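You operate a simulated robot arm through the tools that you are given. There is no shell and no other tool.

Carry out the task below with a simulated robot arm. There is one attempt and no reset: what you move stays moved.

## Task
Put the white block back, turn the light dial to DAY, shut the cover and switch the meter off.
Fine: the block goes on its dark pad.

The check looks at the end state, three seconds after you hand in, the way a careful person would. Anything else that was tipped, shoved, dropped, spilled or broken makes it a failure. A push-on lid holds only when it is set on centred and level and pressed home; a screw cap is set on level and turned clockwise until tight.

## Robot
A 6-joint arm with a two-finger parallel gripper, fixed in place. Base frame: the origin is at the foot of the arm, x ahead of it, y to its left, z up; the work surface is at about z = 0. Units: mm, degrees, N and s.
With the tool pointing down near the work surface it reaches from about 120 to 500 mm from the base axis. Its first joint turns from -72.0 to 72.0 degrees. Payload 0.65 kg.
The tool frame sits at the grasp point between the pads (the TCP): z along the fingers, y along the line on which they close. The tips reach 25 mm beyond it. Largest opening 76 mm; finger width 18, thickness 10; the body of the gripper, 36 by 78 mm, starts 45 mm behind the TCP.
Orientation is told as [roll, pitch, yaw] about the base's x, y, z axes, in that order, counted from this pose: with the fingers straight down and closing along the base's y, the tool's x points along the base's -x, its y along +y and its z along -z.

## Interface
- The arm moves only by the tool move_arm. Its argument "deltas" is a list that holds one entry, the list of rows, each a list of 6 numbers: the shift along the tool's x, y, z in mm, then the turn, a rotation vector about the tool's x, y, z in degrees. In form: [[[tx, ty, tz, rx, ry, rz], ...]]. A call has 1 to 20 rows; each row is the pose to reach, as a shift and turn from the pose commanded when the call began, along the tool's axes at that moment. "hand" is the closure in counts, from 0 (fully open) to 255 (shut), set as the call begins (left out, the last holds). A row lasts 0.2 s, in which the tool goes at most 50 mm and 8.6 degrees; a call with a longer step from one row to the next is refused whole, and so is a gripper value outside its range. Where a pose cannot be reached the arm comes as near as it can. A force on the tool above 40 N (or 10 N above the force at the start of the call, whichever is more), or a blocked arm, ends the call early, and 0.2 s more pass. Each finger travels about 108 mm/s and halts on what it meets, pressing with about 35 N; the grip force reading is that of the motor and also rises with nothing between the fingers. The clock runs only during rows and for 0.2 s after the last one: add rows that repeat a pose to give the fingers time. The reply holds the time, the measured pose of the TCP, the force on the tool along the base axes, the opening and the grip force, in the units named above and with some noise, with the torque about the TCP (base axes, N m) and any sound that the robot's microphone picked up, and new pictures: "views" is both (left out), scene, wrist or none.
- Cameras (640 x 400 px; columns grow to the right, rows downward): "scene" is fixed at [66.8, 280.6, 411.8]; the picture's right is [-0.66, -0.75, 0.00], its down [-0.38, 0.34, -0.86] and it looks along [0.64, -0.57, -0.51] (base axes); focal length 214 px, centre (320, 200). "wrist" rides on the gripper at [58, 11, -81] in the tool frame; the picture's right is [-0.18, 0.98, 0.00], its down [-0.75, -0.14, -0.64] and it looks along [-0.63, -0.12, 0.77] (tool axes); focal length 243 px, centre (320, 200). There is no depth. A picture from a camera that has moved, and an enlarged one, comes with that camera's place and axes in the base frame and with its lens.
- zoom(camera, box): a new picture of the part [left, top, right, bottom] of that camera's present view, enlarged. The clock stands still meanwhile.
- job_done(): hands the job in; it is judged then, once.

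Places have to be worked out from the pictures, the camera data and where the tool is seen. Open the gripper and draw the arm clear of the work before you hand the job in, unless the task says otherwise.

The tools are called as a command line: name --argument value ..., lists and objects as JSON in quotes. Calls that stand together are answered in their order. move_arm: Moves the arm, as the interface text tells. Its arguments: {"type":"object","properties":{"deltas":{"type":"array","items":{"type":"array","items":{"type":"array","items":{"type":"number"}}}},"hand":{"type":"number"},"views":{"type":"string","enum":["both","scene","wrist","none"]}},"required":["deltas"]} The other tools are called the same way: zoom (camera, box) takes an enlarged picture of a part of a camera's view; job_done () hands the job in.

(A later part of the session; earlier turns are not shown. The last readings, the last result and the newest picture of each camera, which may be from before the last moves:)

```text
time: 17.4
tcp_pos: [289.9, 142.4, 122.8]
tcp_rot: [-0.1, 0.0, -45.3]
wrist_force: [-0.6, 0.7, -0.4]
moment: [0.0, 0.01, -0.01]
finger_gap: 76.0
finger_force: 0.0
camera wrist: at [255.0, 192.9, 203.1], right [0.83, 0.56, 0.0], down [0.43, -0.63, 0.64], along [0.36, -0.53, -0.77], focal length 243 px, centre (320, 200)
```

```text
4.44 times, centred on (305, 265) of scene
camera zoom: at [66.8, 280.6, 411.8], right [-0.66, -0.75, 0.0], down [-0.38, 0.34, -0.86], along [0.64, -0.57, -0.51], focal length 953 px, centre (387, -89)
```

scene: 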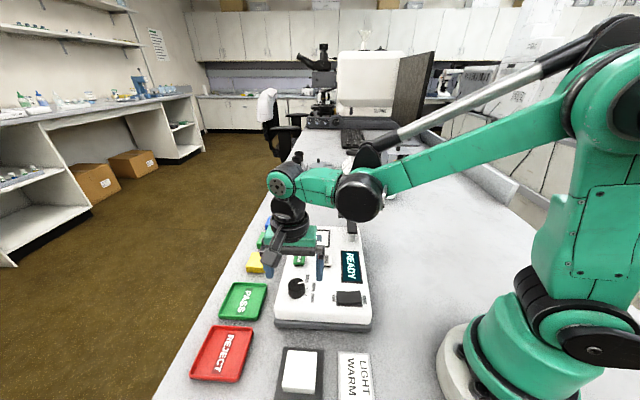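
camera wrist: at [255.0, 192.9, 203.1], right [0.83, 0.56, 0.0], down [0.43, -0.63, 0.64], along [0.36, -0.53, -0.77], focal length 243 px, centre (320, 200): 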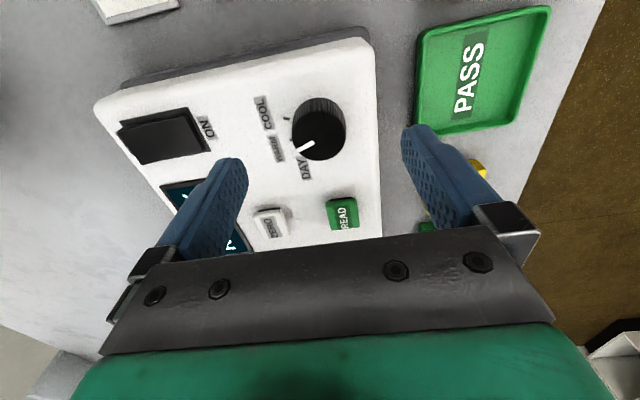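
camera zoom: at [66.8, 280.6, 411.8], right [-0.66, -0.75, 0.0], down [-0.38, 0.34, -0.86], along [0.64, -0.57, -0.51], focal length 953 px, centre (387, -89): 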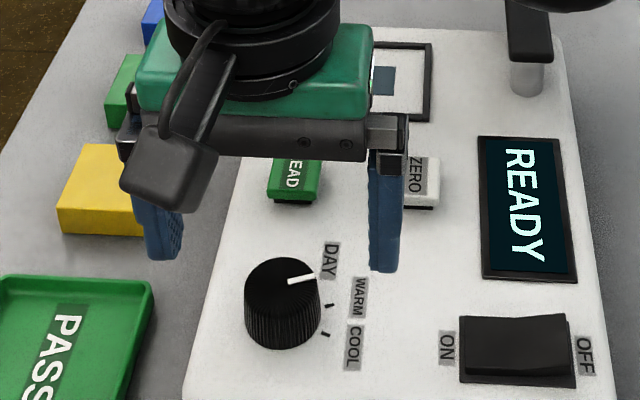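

The knob axis is within 1 mm of the TCP. I lower the open fingers around it, tips to about z≈61 (5 mm above the panel).

move_arm --deltas '[[[0, 0, 15, 0, 0, 0], [0, 0, 28, 0, 0, 0], [0, 0, 34, 0, 0, 0], [0, 0, 36.5, 0, 0, 0], [0, 0, 36.5, 0, 0, 0]]]' --views "both"

zoom --camera "wrist" --box '[200, 60, 440, 240]'

zoom --camera "scene" --box '[250, 230, 360, 320]'

```text
time: 18.6
tcp_pos: [290.3, 143.2, 86.3]
tcp_rot: [0.0, 0.0, -45.3]
wrist_force: [-1.0, -0.4, -1.2]
moment: [0.01, 0.04, 0.02]
finger_gap: 76.0
finger_force: 0.2
camera wrist: at [254.8, 193.1, 166.6], right [0.83, 0.56, 0.0], down [0.43, -0.63, 0.64], along [0.36, -0.53, -0.77], focal length 243 px, centre (320, 200)
```

scene: 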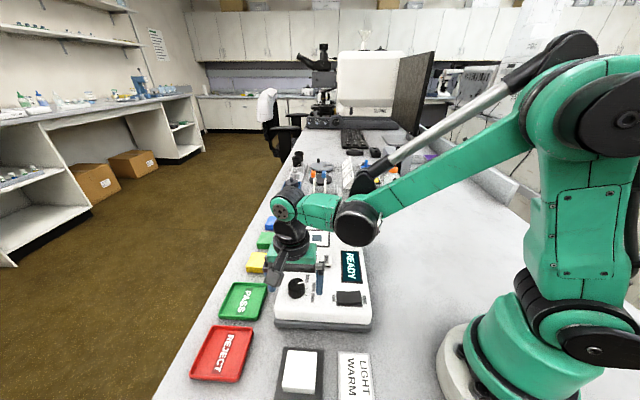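
wrist: 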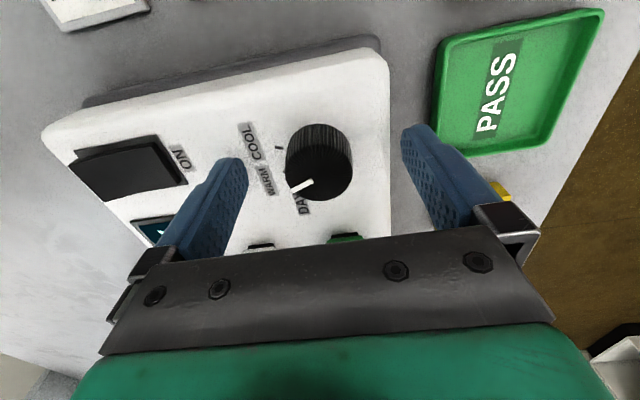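

```text
2.22 times, centred on (320, 150) of wrist
camera zoom: at [254.8, 193.1, 166.6], right [0.83, 0.56, 0.0], down [0.43, -0.63, 0.64], along [0.36, -0.53, -0.77], focal length 539 px, centre (320, 311)
```

zoom: 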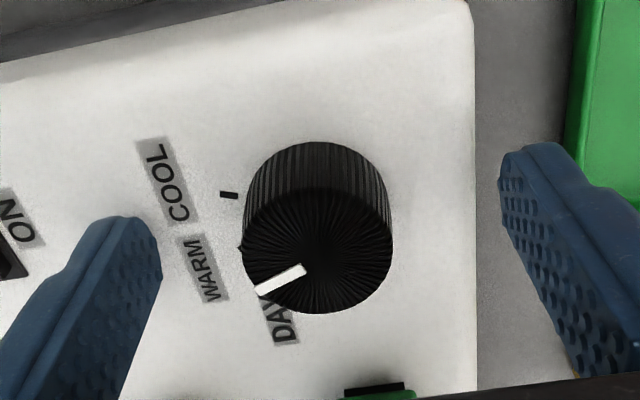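

```text
4.44 times, centred on (305, 275) of scene
camera zoom: at [66.8, 280.6, 411.8], right [-0.66, -0.75, 0.0], down [-0.38, 0.34, -0.86], along [0.64, -0.57, -0.51], focal length 953 px, centre (387, -133)
```

zoom: 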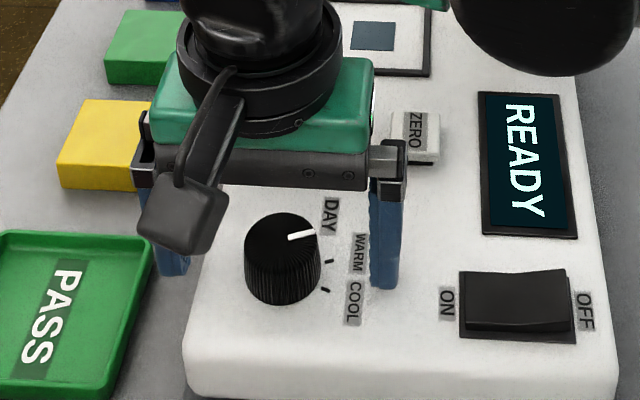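

Centred well. I close on the knob without moving the arm.

move_arm --deltas '[[[0, 0, 0, 0, 0, 0], [0, 0, 0, 0, 0, 0], [0, 0, 0, 0, 0, 0]]]' --hand 190 --views "wrist"

```text
time: 19.4
tcp_pos: [289.3, 142.3, 86.2]
tcp_rot: [-0.1, 0.0, -45.3]
wrist_force: [-12.3, -10.5, -2.1]
moment: [-0.39, 0.26, 0.0]
finger_gap: 31.1
finger_force: 44.2
camera wrist: at [254.4, 192.8, 166.5], right [0.83, 0.56, 0.0], down [0.43, -0.63, 0.64], along [0.36, -0.53, -0.77], focal length 243 px, centre (320, 200)
```

wrist: 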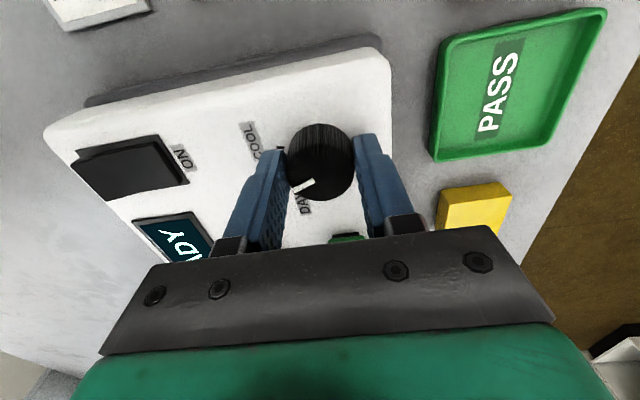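

Gripped at 31 mm with a ~16 N side force toward tool -y, so I ease the tool 0.7 mm that way to centre, then turn the knob 40° counter-clockwise (tool z −40°) in 5° steps.

move_arm --deltas '[[[0, -0.7, 0, 0, 0, 0], [0, -0.7, 0, 0, 0, -5], [0, -0.7, 0, 0, 0, -10], [0, -0.7, 0, 0, 0, -15], [0, -0.7, 0, 0, 0, -20], [0, -0.7, 0, 0, 0, -25], [0, -0.7, 0, 0, 0, -30], [0, -0.7, 0, 0, 0, -35], [0, -0.7, 0, 0, 0, -40], [0, -0.7, 0, 0, 0, -40]]]' --views "both"

zoom --camera "wrist" --box '[200, 60, 440, 240]'

zoom --camera "scene" --box '[250, 230, 360, 320]'

```text
time: 21.6
tcp_pos: [289.6, 141.7, 85.8]
tcp_rot: [-0.2, 0.1, -5.2]
wrist_force: [-17.9, -15.1, 6.8]
moment: [-0.43, -0.05, -0.01]
finger_gap: 31.1
finger_force: 44.0
camera wrist: at [230.2, 159.1, 166.6], right [0.27, 0.96, 0.0], down [0.74, -0.21, 0.64], along [0.62, -0.18, -0.77], focal length 243 px, centre (320, 200)
```

scene: 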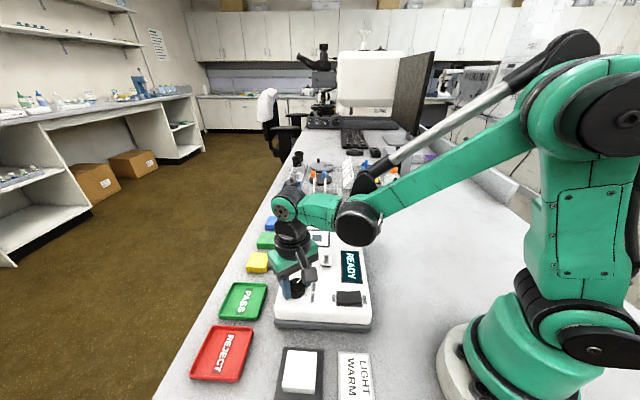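
wrist: 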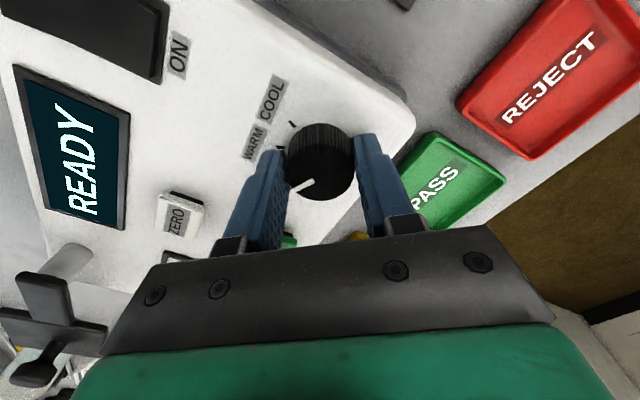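

```text
2.22 times, centred on (320, 150) of wrist
camera zoom: at [230.2, 159.1, 166.6], right [0.27, 0.96, 0.0], down [0.74, -0.21, 0.64], along [0.62, -0.18, -0.77], focal length 539 px, centre (320, 311)
```

zoom: 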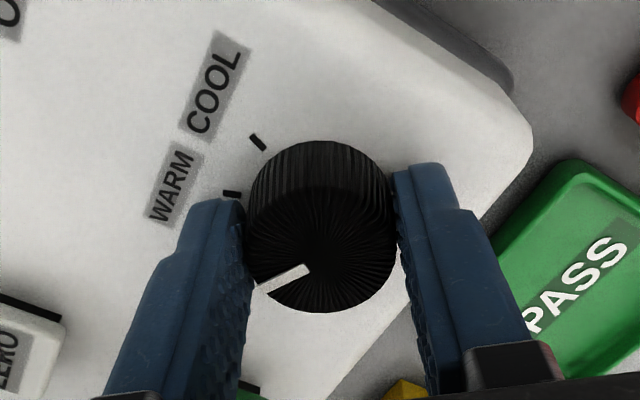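

```text
4.44 times, centred on (305, 275) of scene
camera zoom: at [66.8, 280.6, 411.8], right [-0.66, -0.75, 0.0], down [-0.38, 0.34, -0.86], along [0.64, -0.57, -0.51], focal length 953 px, centre (387, -133)
```

zoom: 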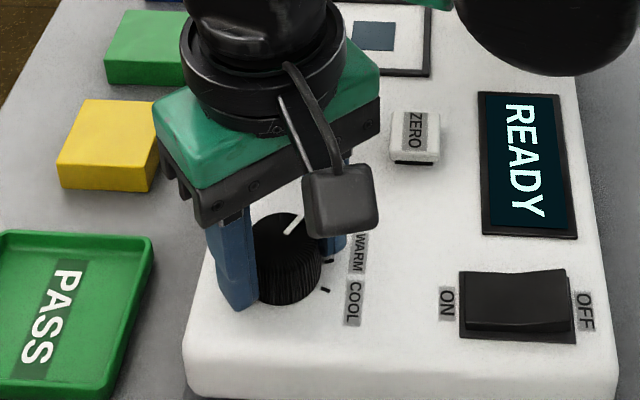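

The knob turned with the fingers by 40°. I open them in place to release it.

move_arm --deltas '[[[0, 0, 0, 0, 0, 0], [0, 0, 0, 0, 0, 0], [0, 0, 0, 0, 0, 0]]]' --hand 0 --views "wrist"

zoom --camera "wrist" --box '[200, 60, 440, 240]'

```text
time: 22.4
tcp_pos: [288.3, 142.3, 85.6]
tcp_rot: [0.1, -0.1, -5.3]
wrist_force: [-0.1, 0.0, 0.1]
moment: [-0.01, -0.02, 0.0]
finger_gap: 76.1
finger_force: 0.1
camera wrist: at [230.5, 159.4, 166.5], right [0.27, 0.96, 0.0], down [0.74, -0.21, 0.64], along [0.62, -0.18, -0.77], focal length 243 px, centre (320, 200)
```

wrist: 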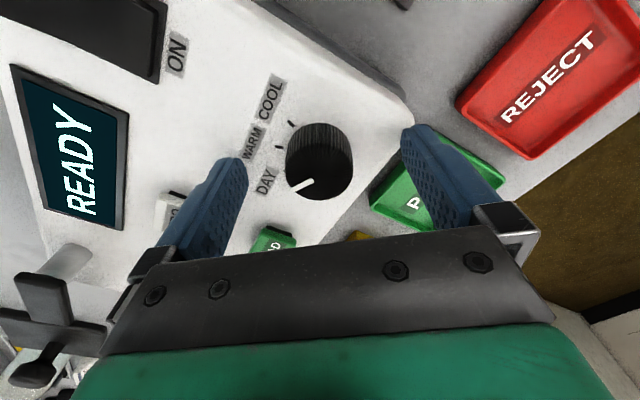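

```text
2.22 times, centred on (320, 150) of wrist
camera zoom: at [230.5, 159.4, 166.5], right [0.27, 0.96, 0.0], down [0.74, -0.21, 0.64], along [0.62, -0.18, -0.77], focal length 539 px, centre (320, 311)
```

zoom: 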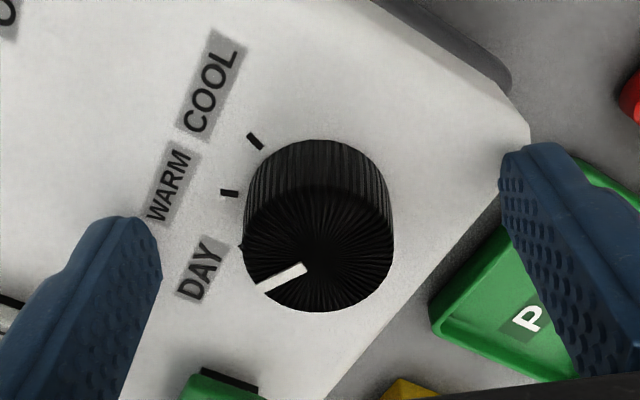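

The knob stayed put. I raise clear of it and verify the pointer against the DAY tick from above.

move_arm --deltas '[[[0, 0, -10, 0, 0, 0], [0, 0, -30, 0, 0, 0], [10, 0, -60, 0, 0, 0], [20, 0, -95, 0, 0, 0], [20, 0, -95, 0, 0, 0]]]' --views "both"

zoom --camera "wrist" --box '[270, 70, 390, 160]'

zoom --camera "scene" --box '[270, 250, 340, 310]'

```text
time: 23.6
tcp_pos: [268.8, 143.2, 180.7]
tcp_rot: [0.0, -0.1, -5.2]
wrist_force: [-0.1, -0.7, -0.3]
moment: [0.01, -0.02, 0.01]
finger_gap: 75.9
finger_force: 0.0
camera wrist: at [210.7, 160.5, 261.7], right [0.27, 0.96, 0.0], down [0.74, -0.21, 0.64], along [0.62, -0.18, -0.77], focal length 243 px, centre (320, 200)
```

scene: 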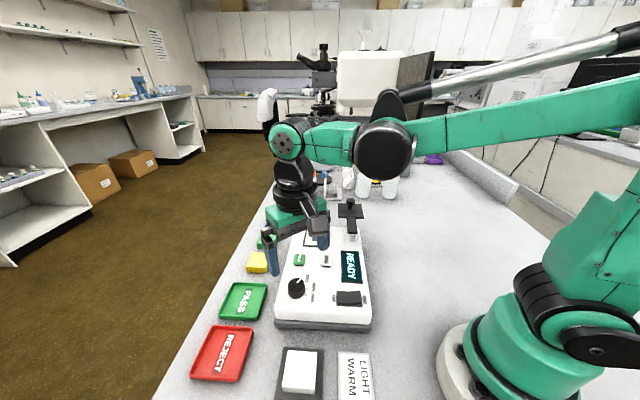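
wrist: 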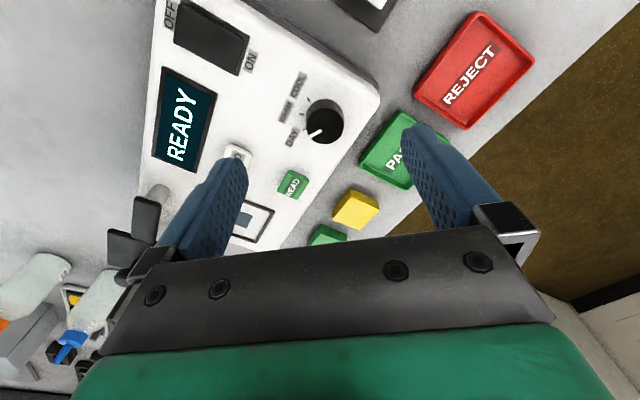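

```text
4.44 times, centred on (330, 115) of wrist
camera zoom: at [210.7, 160.5, 261.7], right [0.27, 0.96, 0.0], down [0.74, -0.21, 0.64], along [0.62, -0.18, -0.77], focal length 1078 px, centre (276, 578)
```

zoom: 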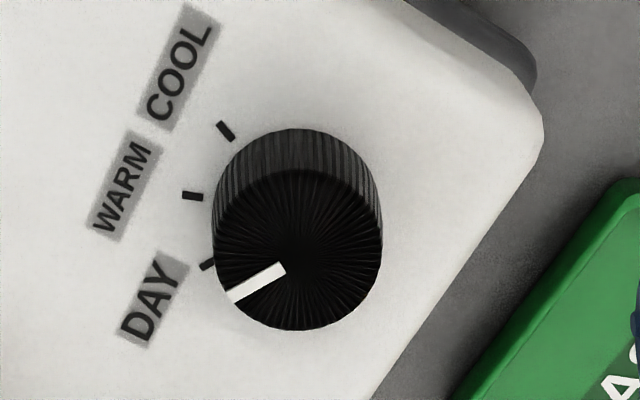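

```text
6.67 times, centred on (305, 280) of scene
camera zoom: at [66.8, 280.6, 411.8], right [-0.66, -0.75, 0.0], down [-0.38, 0.34, -0.86], along [0.64, -0.57, -0.51], focal length 1430 px, centre (420, -333)
```

zoom: 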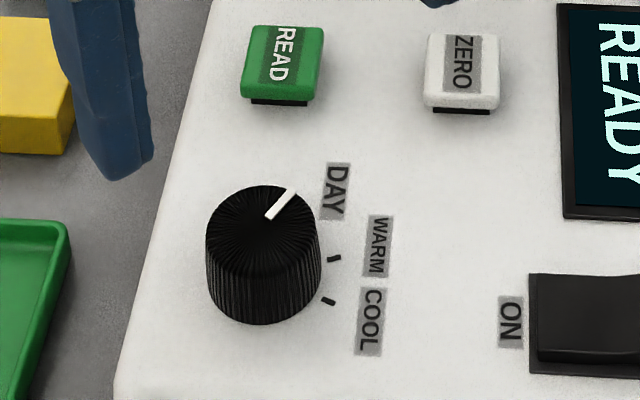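

The pointer now lies within 1° of the DAY tick (both ≈20° in tool axes). Next is the cover: I move over the swung-out cover at yaw -45° to look at its knob and hinge.

move_arm --deltas '[[[-18, -32, -20, 0, 0, 5], [-36, -65, -30, 0, 0, 11], [-54, -98, -30, 0, 0, 17], [-72, -131, -30, 0, 0, 23], [-90, -164, -30, 0, 0, 29], [-108, -196, -30, 0, 0, 35], [-125, -227.6, -30, 0, 0, 39.8], [-125, -227.6, -30, 0, 0, 39.8]]]' --views "both"

zoom --camera "wrist" --box '[220, 0, 420, 200]'

zoom --camera "scene" --box '[290, 180, 390, 260]'

```text
time: 25.4
tcp_pos: [373.0, -93.7, 210.4]
tcp_rot: [0.0, 0.1, -45.2]
wrist_force: [0.1, 0.6, -0.1]
moment: [-0.02, -0.02, -0.01]
finger_gap: 75.9
finger_force: 0.0
camera wrist: at [338.1, -44.7, 291.4], right [0.83, 0.56, 0.0], down [0.43, -0.63, 0.64], along [0.36, -0.53, -0.77], focal length 243 px, centre (320, 200)
```

scene: 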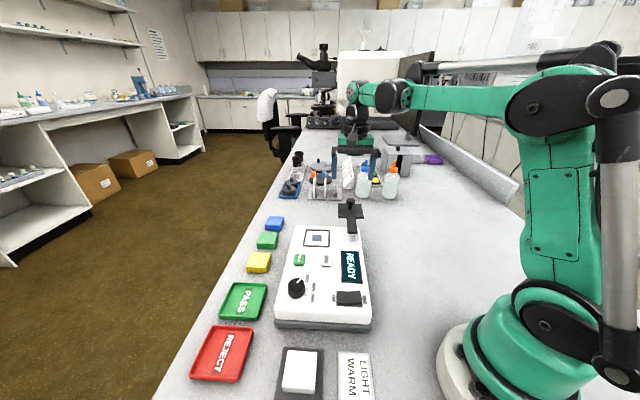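
wrist: 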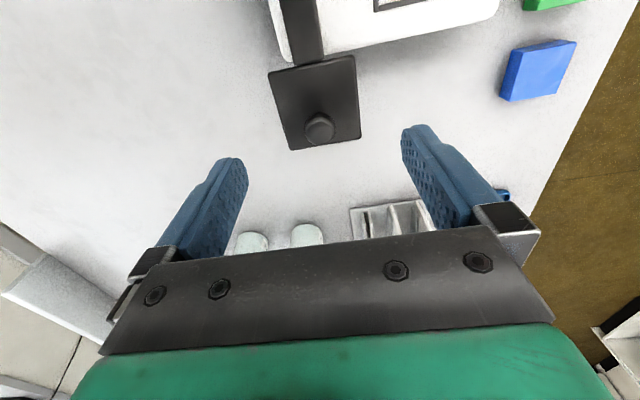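

```text
2.00 times, centred on (320, 100) of wrist
camera zoom: at [338.1, -44.7, 291.4], right [0.83, 0.56, 0.0], down [0.43, -0.63, 0.64], along [0.36, -0.53, -0.77], focal length 485 px, centre (320, 400)
```

zoom: 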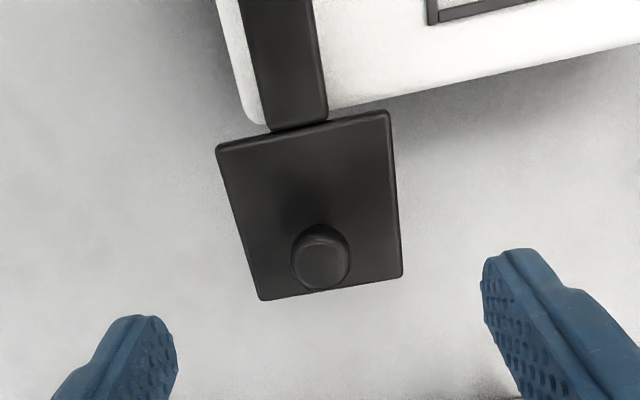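

```text
5.00 times, centred on (340, 220) of scene
camera zoom: at [66.8, 280.6, 411.8], right [-0.66, -0.75, 0.0], down [-0.38, 0.34, -0.86], along [0.64, -0.57, -0.51], focal length 1072 px, centre (220, 100)
```

zoom: 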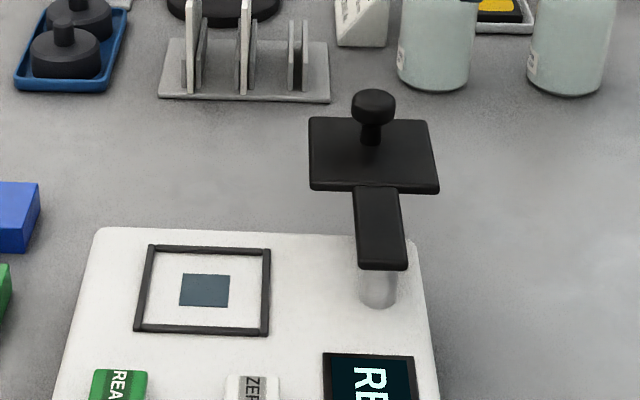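

The cover arm points exactly along the meter axis (yaw -45°); plate top z≈85, centre ≈ (377, -104.6), hinge ≈ (317, -44), so a 90° counter-clockwise swing puts it over the window at (377, 16). I zoom on the knob for its position.

zoom --camera "wrist" --box '[280, 90, 360, 160]'

zoom --camera "scene" --box '[325, 185, 385, 235]'

```text
5.71 times, centred on (320, 125) of wrist
camera zoom: at [338.1, -44.7, 291.4], right [0.83, 0.56, 0.0], down [0.43, -0.63, 0.64], along [0.36, -0.53, -0.77], focal length 1386 px, centre (320, 629)
```

zoom: 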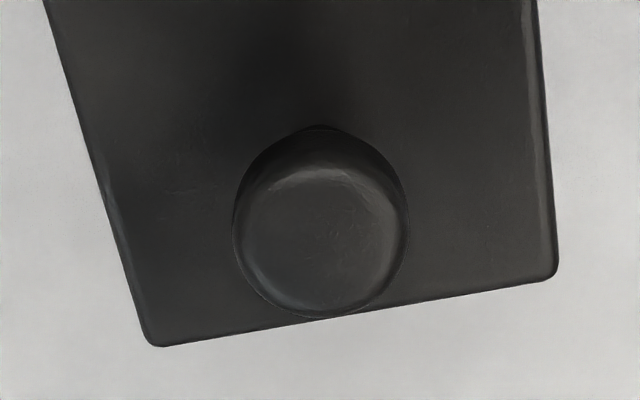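

```text
8.00 times, centred on (355, 210) of scene
camera zoom: at [66.8, 280.6, 411.8], right [-0.66, -0.75, 0.0], down [-0.38, 0.34, -0.86], along [0.64, -0.57, -0.51], focal length 1716 px, centre (40, 120)
```

zoom: 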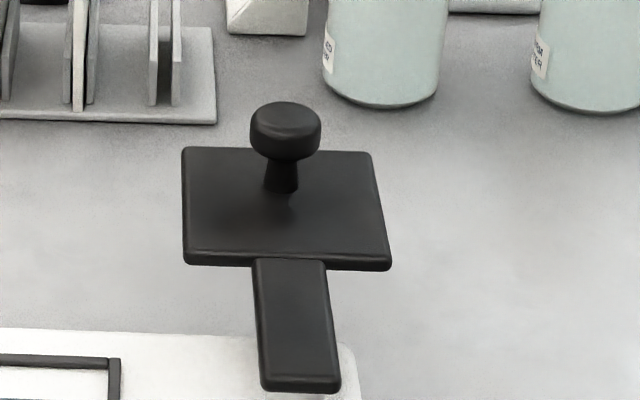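

Knob cap ≈24 mm wide, about (381, -108), cap roughly z 106–122. I move above it at z≈165 for a second measurement before going down around it.

move_arm --deltas '[[[-9, -1.5, 15, 0, 0, 0], [-18.2, -3.1, 35, 0, 0, 0], [-18.2, -3.1, 45, 0, 0, 0], [-18.2, -3.1, 45, 0, 0, 0]]]' --views "both"

zoom --camera "wrist" --box '[240, 60, 400, 200]'

zoom --camera "scene" --box '[305, 170, 395, 240]'

```text
time: 26.4
tcp_pos: [383.6, -109.3, 165.5]
tcp_rot: [0.0, 0.0, -45.1]
wrist_force: [0.2, -0.8, 0.8]
moment: [-0.03, 0.0, 0.0]
finger_gap: 76.1
finger_force: 0.0
camera wrist: at [348.2, -59.5, 246.2], right [0.83, 0.56, 0.0], down [0.43, -0.63, 0.64], along [0.36, -0.53, -0.77], focal length 243 px, centre (320, 200)
```

scene: 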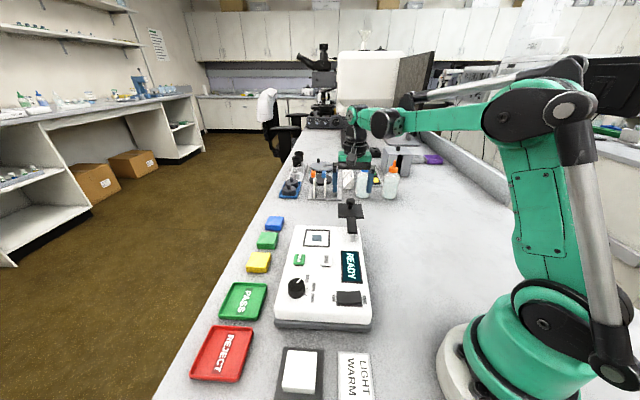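
wrist: 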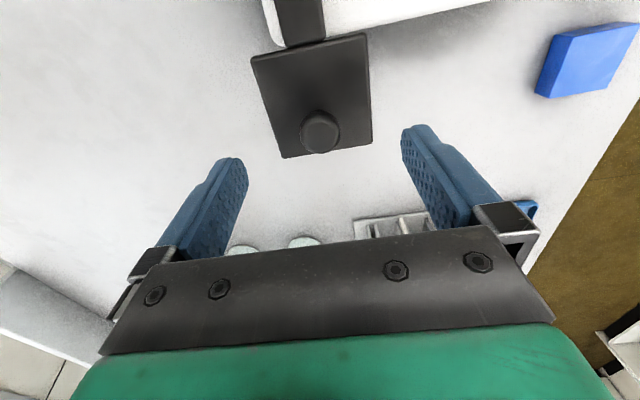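

```text
2.86 times, centred on (320, 130) of wrist
camera zoom: at [348.2, -59.5, 246.2], right [0.83, 0.56, 0.0], down [0.43, -0.63, 0.64], along [0.36, -0.53, -0.77], focal length 693 px, centre (320, 400)
```

zoom: 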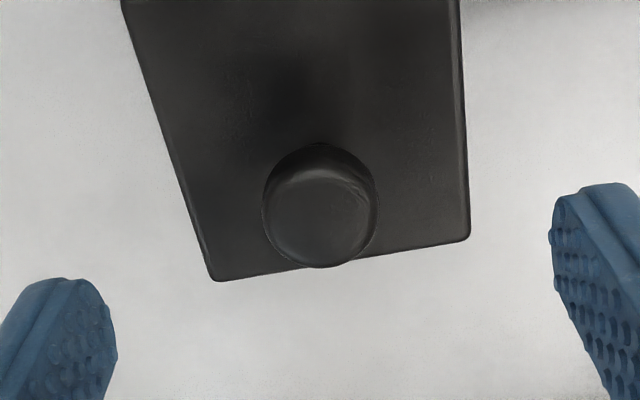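

```text
5.71 times, centred on (350, 205) of scene
camera zoom: at [66.8, 280.6, 411.8], right [-0.66, -0.75, 0.0], down [-0.38, 0.34, -0.86], along [0.64, -0.57, -0.51], focal length 1226 px, centre (149, 171)
```

zoom: 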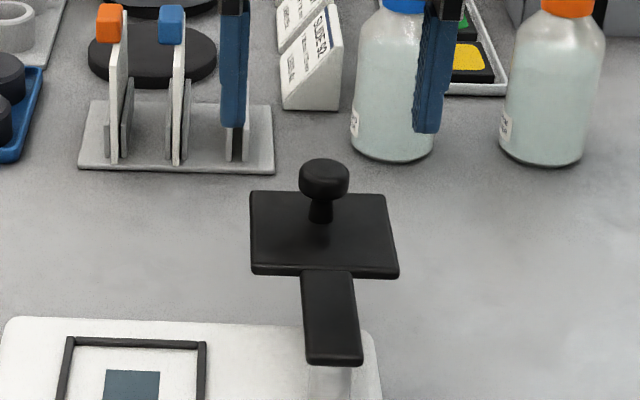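

The TCP is centred over the knob. I lower so the tips end at about z≈101 (above the plate, beside the cap), then partially close to cage the knob.

move_arm --deltas '[[[-1, 0, 20, 0, 0, 0], [-1, 0, 32, 0, 0, 0], [-1, 0, 39, 0, 0, 0], [-1, 0, 39, 0, 0, 0]]]' --views "none"

move_arm --deltas '[[[0, 0, 0, 0, 0, 0], [0, 0, 0, 0, 0, 0]]]' --hand 145 --views "both"

zoom --camera "wrist" --box '[220, 80, 420, 240]'

zoom --camera "scene" --box '[310, 180, 390, 240]'

```text
time: 27.4
tcp_pos: [384.8, -110.4, 127.7]
tcp_rot: [0.0, 0.1, -45.1]
wrist_force: [0.0, 0.3, 0.3]
moment: [0.02, -0.01, 0.03]
finger_gap: 75.8
finger_force: 0.1
```

```text
time: 28.0
tcp_pos: [384.9, -107.7, 128.5]
tcp_rot: [0.0, -0.1, -45.2]
wrist_force: [-0.4, -0.3, -0.2]
moment: [-0.02, -0.03, 0.0]
finger_gap: 32.9
finger_force: 0.0
camera wrist: at [349.0, -59.7, 207.5], right [0.83, 0.56, 0.0], down [0.43, -0.63, 0.64], along [0.36, -0.53, -0.77], focal length 243 px, centre (320, 200)
```

scene: 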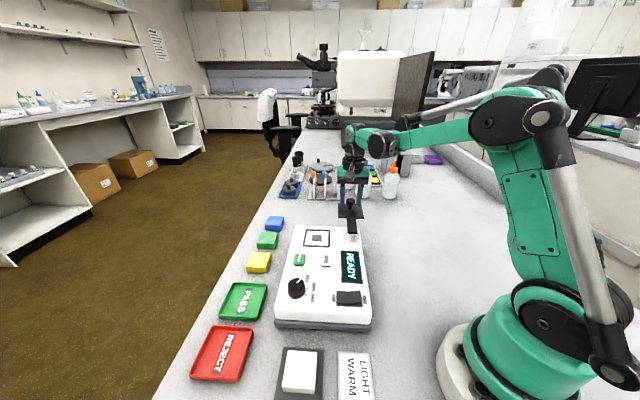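
wrist: 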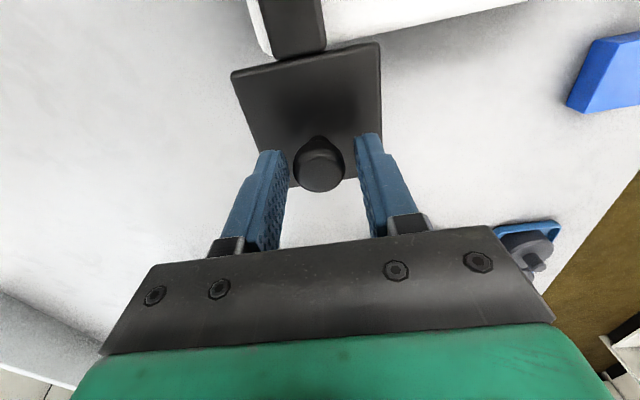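

```text
2.50 times, centred on (320, 160) of wrist
camera zoom: at [349.0, -59.7, 207.5], right [0.83, 0.56, 0.0], down [0.43, -0.63, 0.64], along [0.36, -0.53, -0.77], focal length 606 px, centre (320, 300)
```

zoom: 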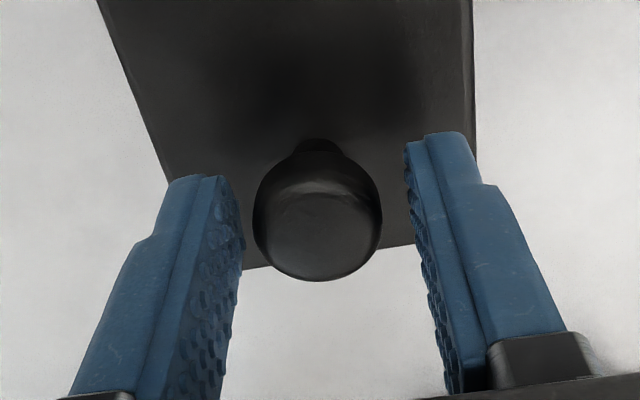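

```text
6.67 times, centred on (350, 210) of scene
camera zoom: at [66.8, 280.6, 411.8], right [-0.66, -0.75, 0.0], down [-0.38, 0.34, -0.86], along [0.64, -0.57, -0.51], focal length 1430 px, centre (120, 133)
```

zoom: 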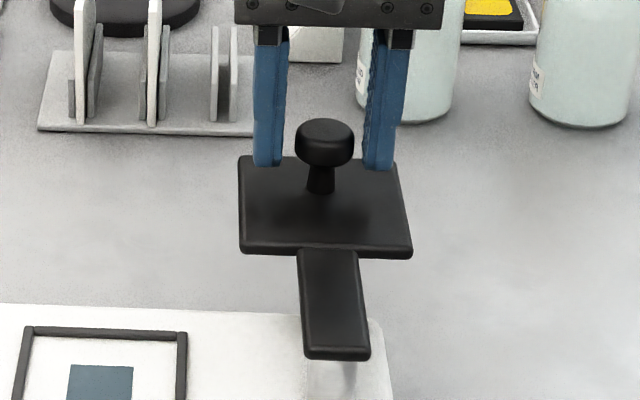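

Fingers cage the knob evenly. I tighten the cage to ≈29 mm gap and swing along a 91 mm arc about the hinge, first 45°.

move_arm --deltas '[[[0, 0, 0, 0, 0, 0], [0.35, 7.9, 0, 0, 0, -5], [1.4, 15.8, 0, 0, 0, -10], [3.1, 23.6, 0, 0, 0, -15], [5.5, 31.1, 0, 0, 0, -20], [8.5, 38.5, 0, 0, 0, -25], [12.2, 45.5, 0, 0, 0, -30], [16.5, 52.2, 0, 0, 0, -35], [21.3, 58.5, 0, 0, 0, -40], [26.7, 64.3, 0, 0, 0, -45], [26.7, 64.3, 0, 0, 0, -45]]]' --hand 158 --views "both"

zoom --camera "wrist" --box '[220, 80, 420, 240]'

zoom --camera "scene" --box '[290, 180, 390, 260]'

```text
time: 30.4
tcp_pos: [410.6, -46.4, 127.7]
tcp_rot: [0.0, 0.0, 0.0]
wrist_force: [-0.3, 0.2, 1.9]
moment: [0.01, 0.01, -0.02]
finger_gap: 28.7
finger_force: 0.0
camera wrist: at [350.6, -33.6, 207.6], right [0.18, 0.98, 0.0], down [0.75, -0.14, 0.64], along [0.63, -0.12, -0.77], focal length 243 px, centre (320, 200)
```

scene: 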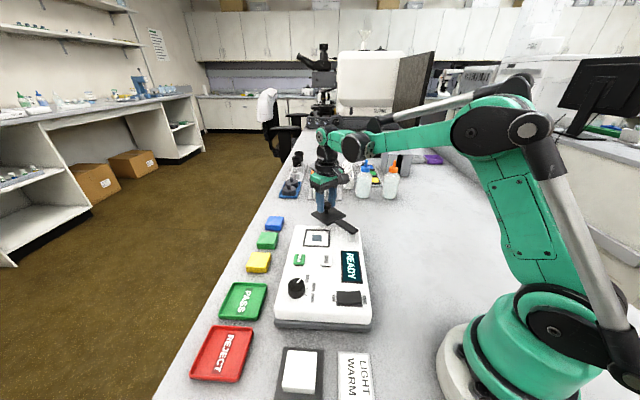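
wrist: 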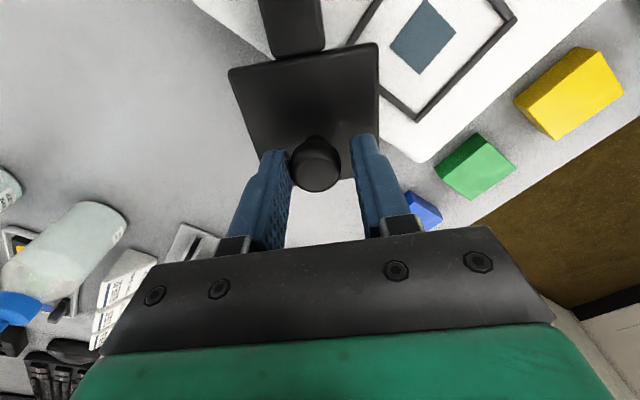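

```text
2.50 times, centred on (320, 160) of wrist
camera zoom: at [350.6, -33.6, 207.6], right [0.18, 0.98, 0.0], down [0.75, -0.14, 0.64], along [0.63, -0.12, -0.77], focal length 606 px, centre (320, 300)
```

zoom: 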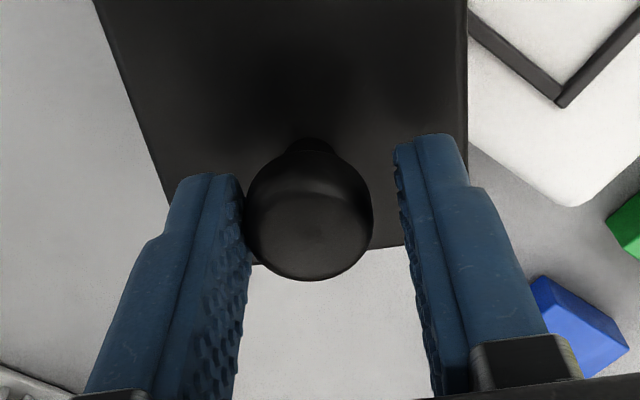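

```text
5.00 times, centred on (340, 220) of scene
camera zoom: at [66.8, 280.6, 411.8], right [-0.66, -0.75, 0.0], down [-0.38, 0.34, -0.86], along [0.64, -0.57, -0.51], focal length 1072 px, centre (220, 100)
```

zoom: 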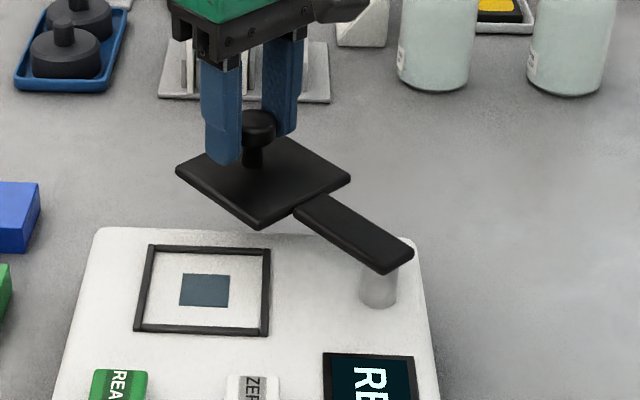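

The cover follows easily with almost no force. I continue the remaining 45° of the arc.

move_arm --deltas '[[[0.35, 7.9, 0, 0, 0, -5], [1.4, 15.8, 0, 0, 0, -10], [3.1, 23.6, 0, 0, 0, -15], [5.5, 31.1, 0, 0, 0, -20], [8.5, 38.5, 0, 0, 0, -25], [12.2, 45.5, 0, 0, 0, -30], [16.5, 52.2, 0, 0, 0, -35], [21.3, 58.5, 0, 0, 0, -40], [26.7, 64.3, 0, 0, 0, -45], [26.7, 64.3, 0, 0, 0, -45]]]' --views "both"

zoom --camera "wrist" --box '[200, 40, 440, 240]'

zoom --camera "scene" --box '[280, 190, 380, 270]'

```text
time: 32.6
tcp_pos: [384.4, 18.0, 127.0]
tcp_rot: [-0.1, -0.1, 45.0]
wrist_force: [0.3, -0.5, -0.1]
moment: [0.03, -0.01, 0.04]
finger_gap: 28.9
finger_force: 0.0
camera wrist: at [333.6, -13.8, 207.5], right [-0.56, 0.83, 0.0], down [0.63, 0.43, 0.64], along [0.53, 0.36, -0.77], focal length 243 px, centre (320, 200)
```

scene: 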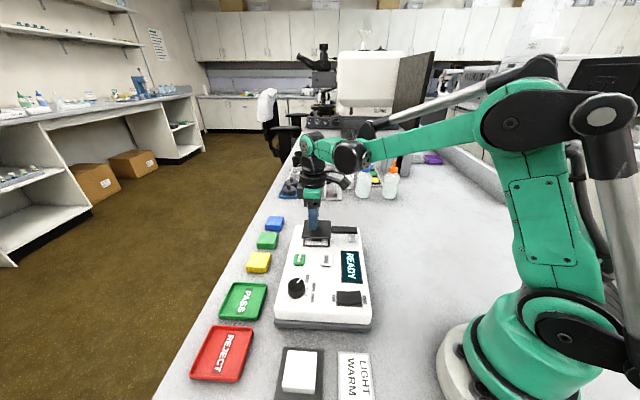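
wrist: 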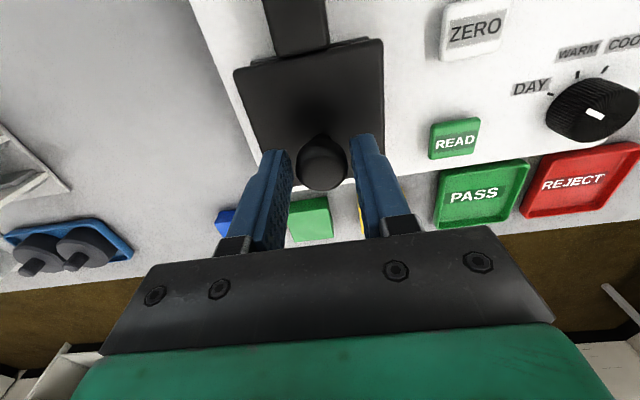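

```text
2.00 times, centred on (320, 140) of wrist
camera zoom: at [333.6, -13.8, 207.5], right [-0.56, 0.83, 0.0], down [0.63, 0.43, 0.64], along [0.53, 0.36, -0.77], focal length 485 px, centre (320, 320)
```

zoom: 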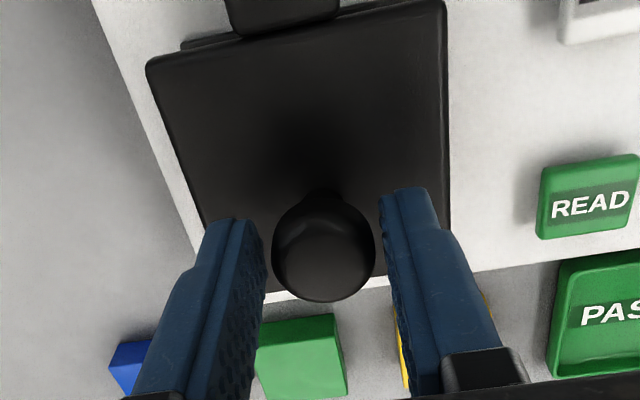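

```text
5.00 times, centred on (330, 230) of scene
camera zoom: at [66.8, 280.6, 411.8], right [-0.66, -0.75, 0.0], down [-0.38, 0.34, -0.86], along [0.64, -0.57, -0.51], focal length 1072 px, centre (270, 50)
```

zoom: 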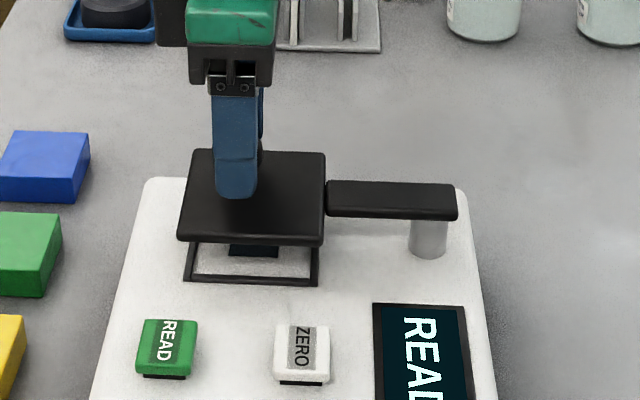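

The cover is now over the window, parallel to the frame. I nudge the arc a little further to feel whether the hinge stop has been reached.

move_arm --deltas '[[[0, 1.6, 0, 0, 0, -1], [0.05, 3.2, 0, 0, 0, -2], [0.1, 4.0, 0, 0, 0, -2.5], [0.1, 4.0, 0, 0, 0, -2.5]]]' --views "both"

zoom --camera "wrist" --box '[200, 40, 440, 240]'

zoom --camera "scene" --box '[280, 190, 380, 270]'

```text
time: 33.6
tcp_pos: [380.9, 21.5, 128.2]
tcp_rot: [0.1, -0.1, 47.5]
wrist_force: [1.9, -2.1, 0.3]
moment: [-0.05, -0.03, -0.04]
finger_gap: 30.9
finger_force: 1.6
camera wrist: at [332.2, -13.1, 207.9], right [-0.6, 0.8, 0.0], down [0.61, 0.46, 0.64], along [0.52, 0.38, -0.77], focal length 243 px, centre (320, 200)
```

scene: 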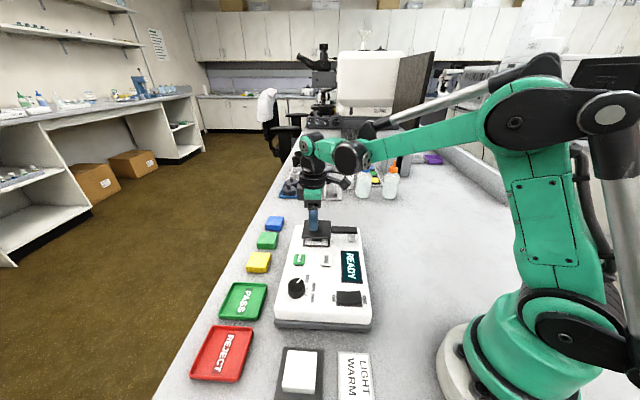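
wrist: 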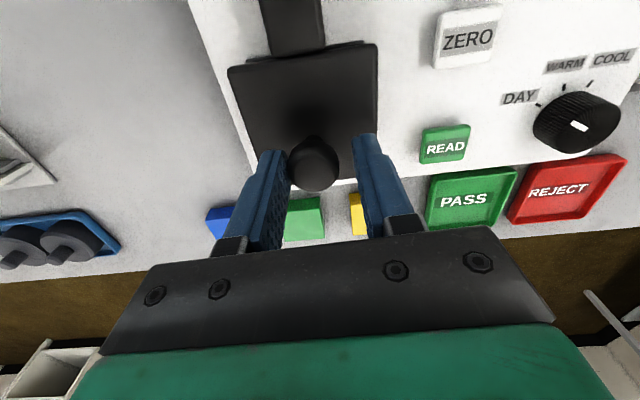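

```text
2.00 times, centred on (320, 140) of wrist
camera zoom: at [332.2, -13.1, 207.9], right [-0.6, 0.8, 0.0], down [0.61, 0.46, 0.64], along [0.52, 0.38, -0.77], focal length 485 px, centre (320, 320)
```

zoom: 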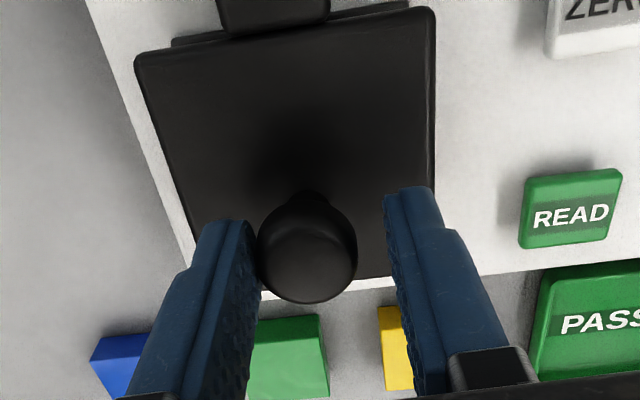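

```text
5.00 times, centred on (330, 230) of scene
camera zoom: at [66.8, 280.6, 411.8], right [-0.66, -0.75, 0.0], down [-0.38, 0.34, -0.86], along [0.64, -0.57, -0.51], focal length 1072 px, centre (270, 50)
```

zoom: 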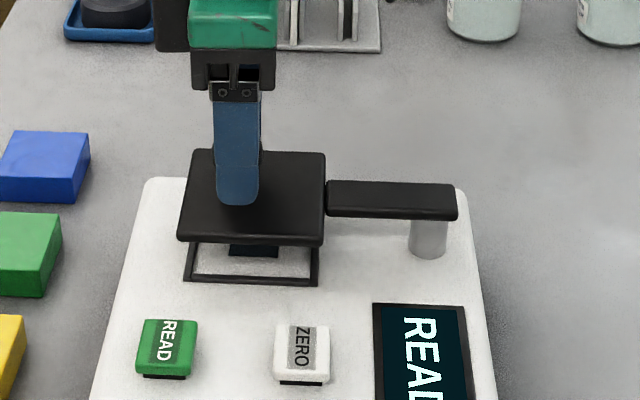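

The plate did not move and the trailing finger was pushed back (gap 30.9, slight force), so the hinge is at its closed stop. I ease back, open the fingers and lift clear.

move_arm --deltas '[[[0, -1.5, 0, 0, 0, 0], [0, -2.5, 0, 0, 0, 0], [0, -2.5, 0, 0, 0, 0]]]' --hand 100 --views "none"

move_arm --deltas '[[[0, 0, -10, 0, 0, 0], [0, 0, -35, 0, 0, 0], [0, 0, -70, 0, 0, 0], [0, 0, -90, 0, 0, 0], [0, 0, -90, 0, 0, 0]]]' --views "both"

zoom --camera "wrist" --box '[200, 0, 440, 200]'

zoom --camera "scene" --box '[270, 200, 390, 320]'

```text
time: 34.4
tcp_pos: [383.7, 18.7, 127.3]
tcp_rot: [0.1, 0.1, 47.4]
wrist_force: [0.3, -0.5, 0.5]
moment: [0.02, 0.01, 0.01]
finger_gap: 46.3
finger_force: 0.1
```

```text
time: 35.6
tcp_pos: [383.4, 20.0, 216.0]
tcp_rot: [-0.2, -0.1, 47.3]
wrist_force: [-0.7, 0.2, 0.0]
moment: [0.02, 0.02, 0.02]
finger_gap: 46.1
finger_force: 0.1
camera wrist: at [334.3, -15.2, 297.7], right [-0.6, 0.8, 0.0], down [0.61, 0.46, 0.64], along [0.52, 0.39, -0.77], focal length 243 px, centre (320, 200)
```

scene: 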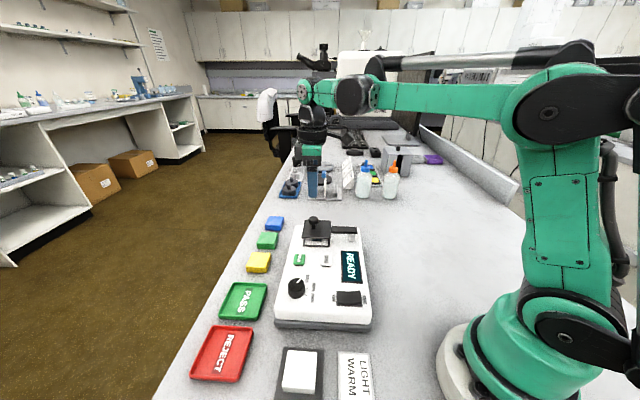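
wrist: 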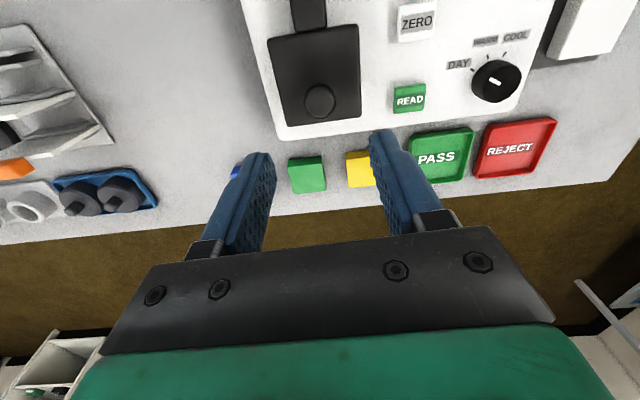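

```text
2.00 times, centred on (320, 100) of wrist
camera zoom: at [334.3, -15.2, 297.7], right [-0.6, 0.8, 0.0], down [0.61, 0.46, 0.64], along [0.52, 0.39, -0.77], focal length 485 px, centre (320, 400)
```

zoom: 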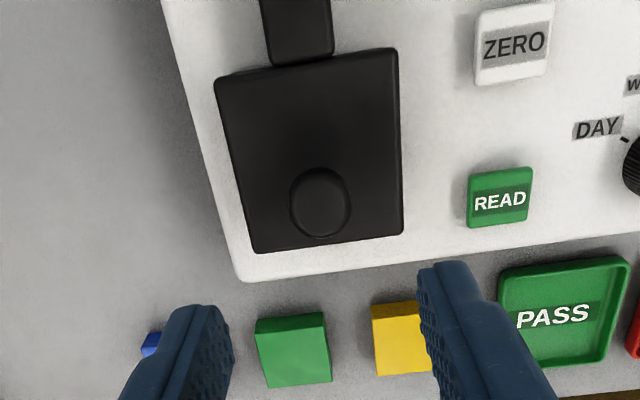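

```text
3.33 times, centred on (330, 260) of scene
camera zoom: at [66.8, 280.6, 411.8], right [-0.66, -0.75, 0.0], down [-0.38, 0.34, -0.86], along [0.64, -0.57, -0.51], focal length 715 px, centre (287, 0)
```

zoom: 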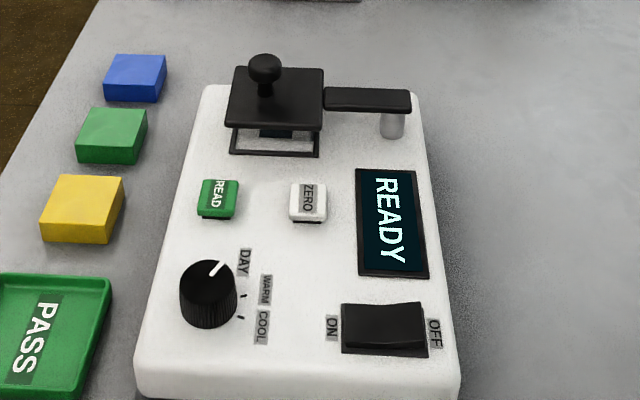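

The cover is shut squarely over the window. Last item is the rocker: I bring the tool back to yaw -45° above it for a close look.

move_arm --deltas '[[[6, 14, 0, 0, 0, 7.7], [12, 28, 0, 0, 0, 15.4], [18, 42, 2, 0, 0, 23.1], [24, 56, 5, 0, 0, 30.8], [30, 70, 8, 0, 0, 38.5], [36, 84, 11, 0, 0, 46.2], [42, 98, 14, 0, 0, 53.9], [48, 112, 17, 0, 0, 61.6], [54, 126, 20, 0, 0, 69.3], [60, 140, 23, 0, 0, 77], [66, 154, 26, 0, 0, 84.7], [70.5, 166.3, 26, 0, 0, 92.4], [70.5, 166.3, 26, 0, 0, 92.4]]]' --hand 255 --views "both"

zoom --camera "wrist" --box '[220, 20, 420, 180]'

zoom --camera "scene" --box '[310, 250, 400, 330]'

```text
time: 38.4
tcp_pos: [214.3, 79.9, 191.5]
tcp_rot: [0.1, 0.0, -45.0]
wrist_force: [0.2, 0.3, -0.4]
moment: [0.01, 0.01, 0.02]
finger_gap: 0.1
finger_force: 23.6
camera wrist: at [177.9, 130.8, 271.5], right [0.83, 0.56, 0.0], down [0.43, -0.63, 0.64], along [0.36, -0.53, -0.77], focal length 243 px, centre (320, 200)
```

scene: 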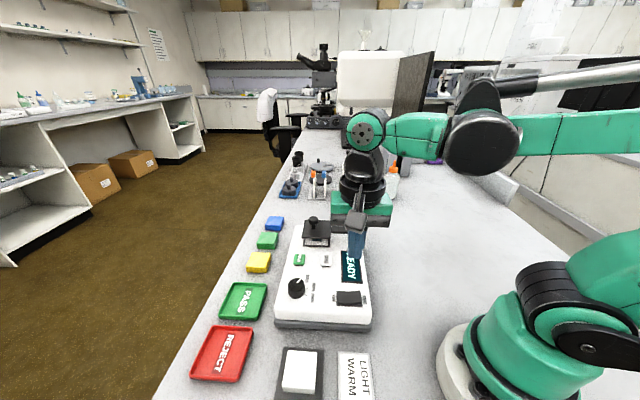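
wrist: 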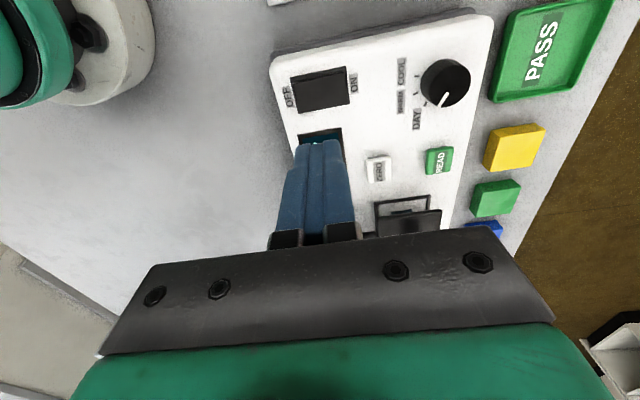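

```text
2.50 times, centred on (320, 100) of wrist
camera zoom: at [177.9, 130.8, 271.5], right [0.83, 0.56, 0.0], down [0.43, -0.63, 0.64], along [0.36, -0.53, -0.77], focal length 606 px, centre (320, 450)
```

zoom: 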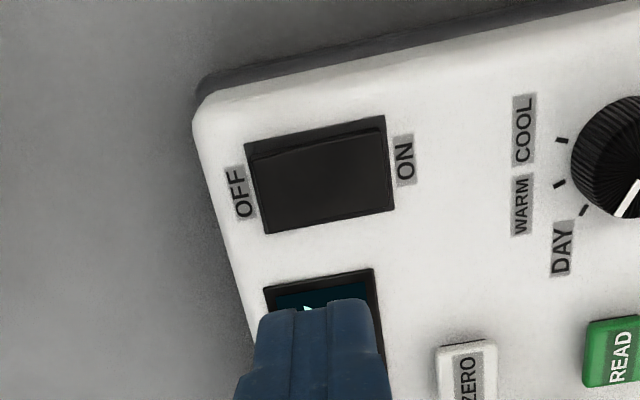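

```text
5.00 times, centred on (355, 290) of scene
camera zoom: at [66.8, 280.6, 411.8], right [-0.66, -0.75, 0.0], down [-0.38, 0.34, -0.86], along [0.64, -0.57, -0.51], focal length 1072 px, centre (145, -250)
```

zoom: 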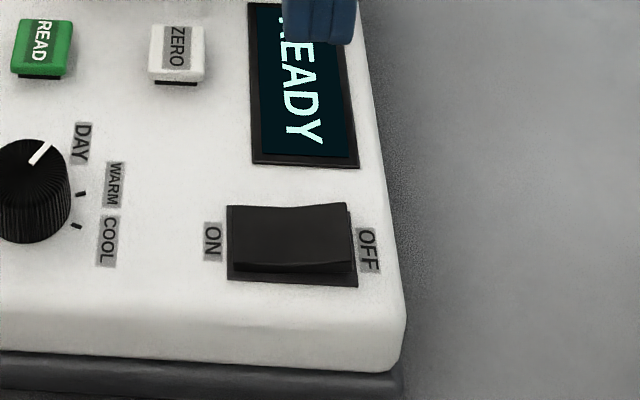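

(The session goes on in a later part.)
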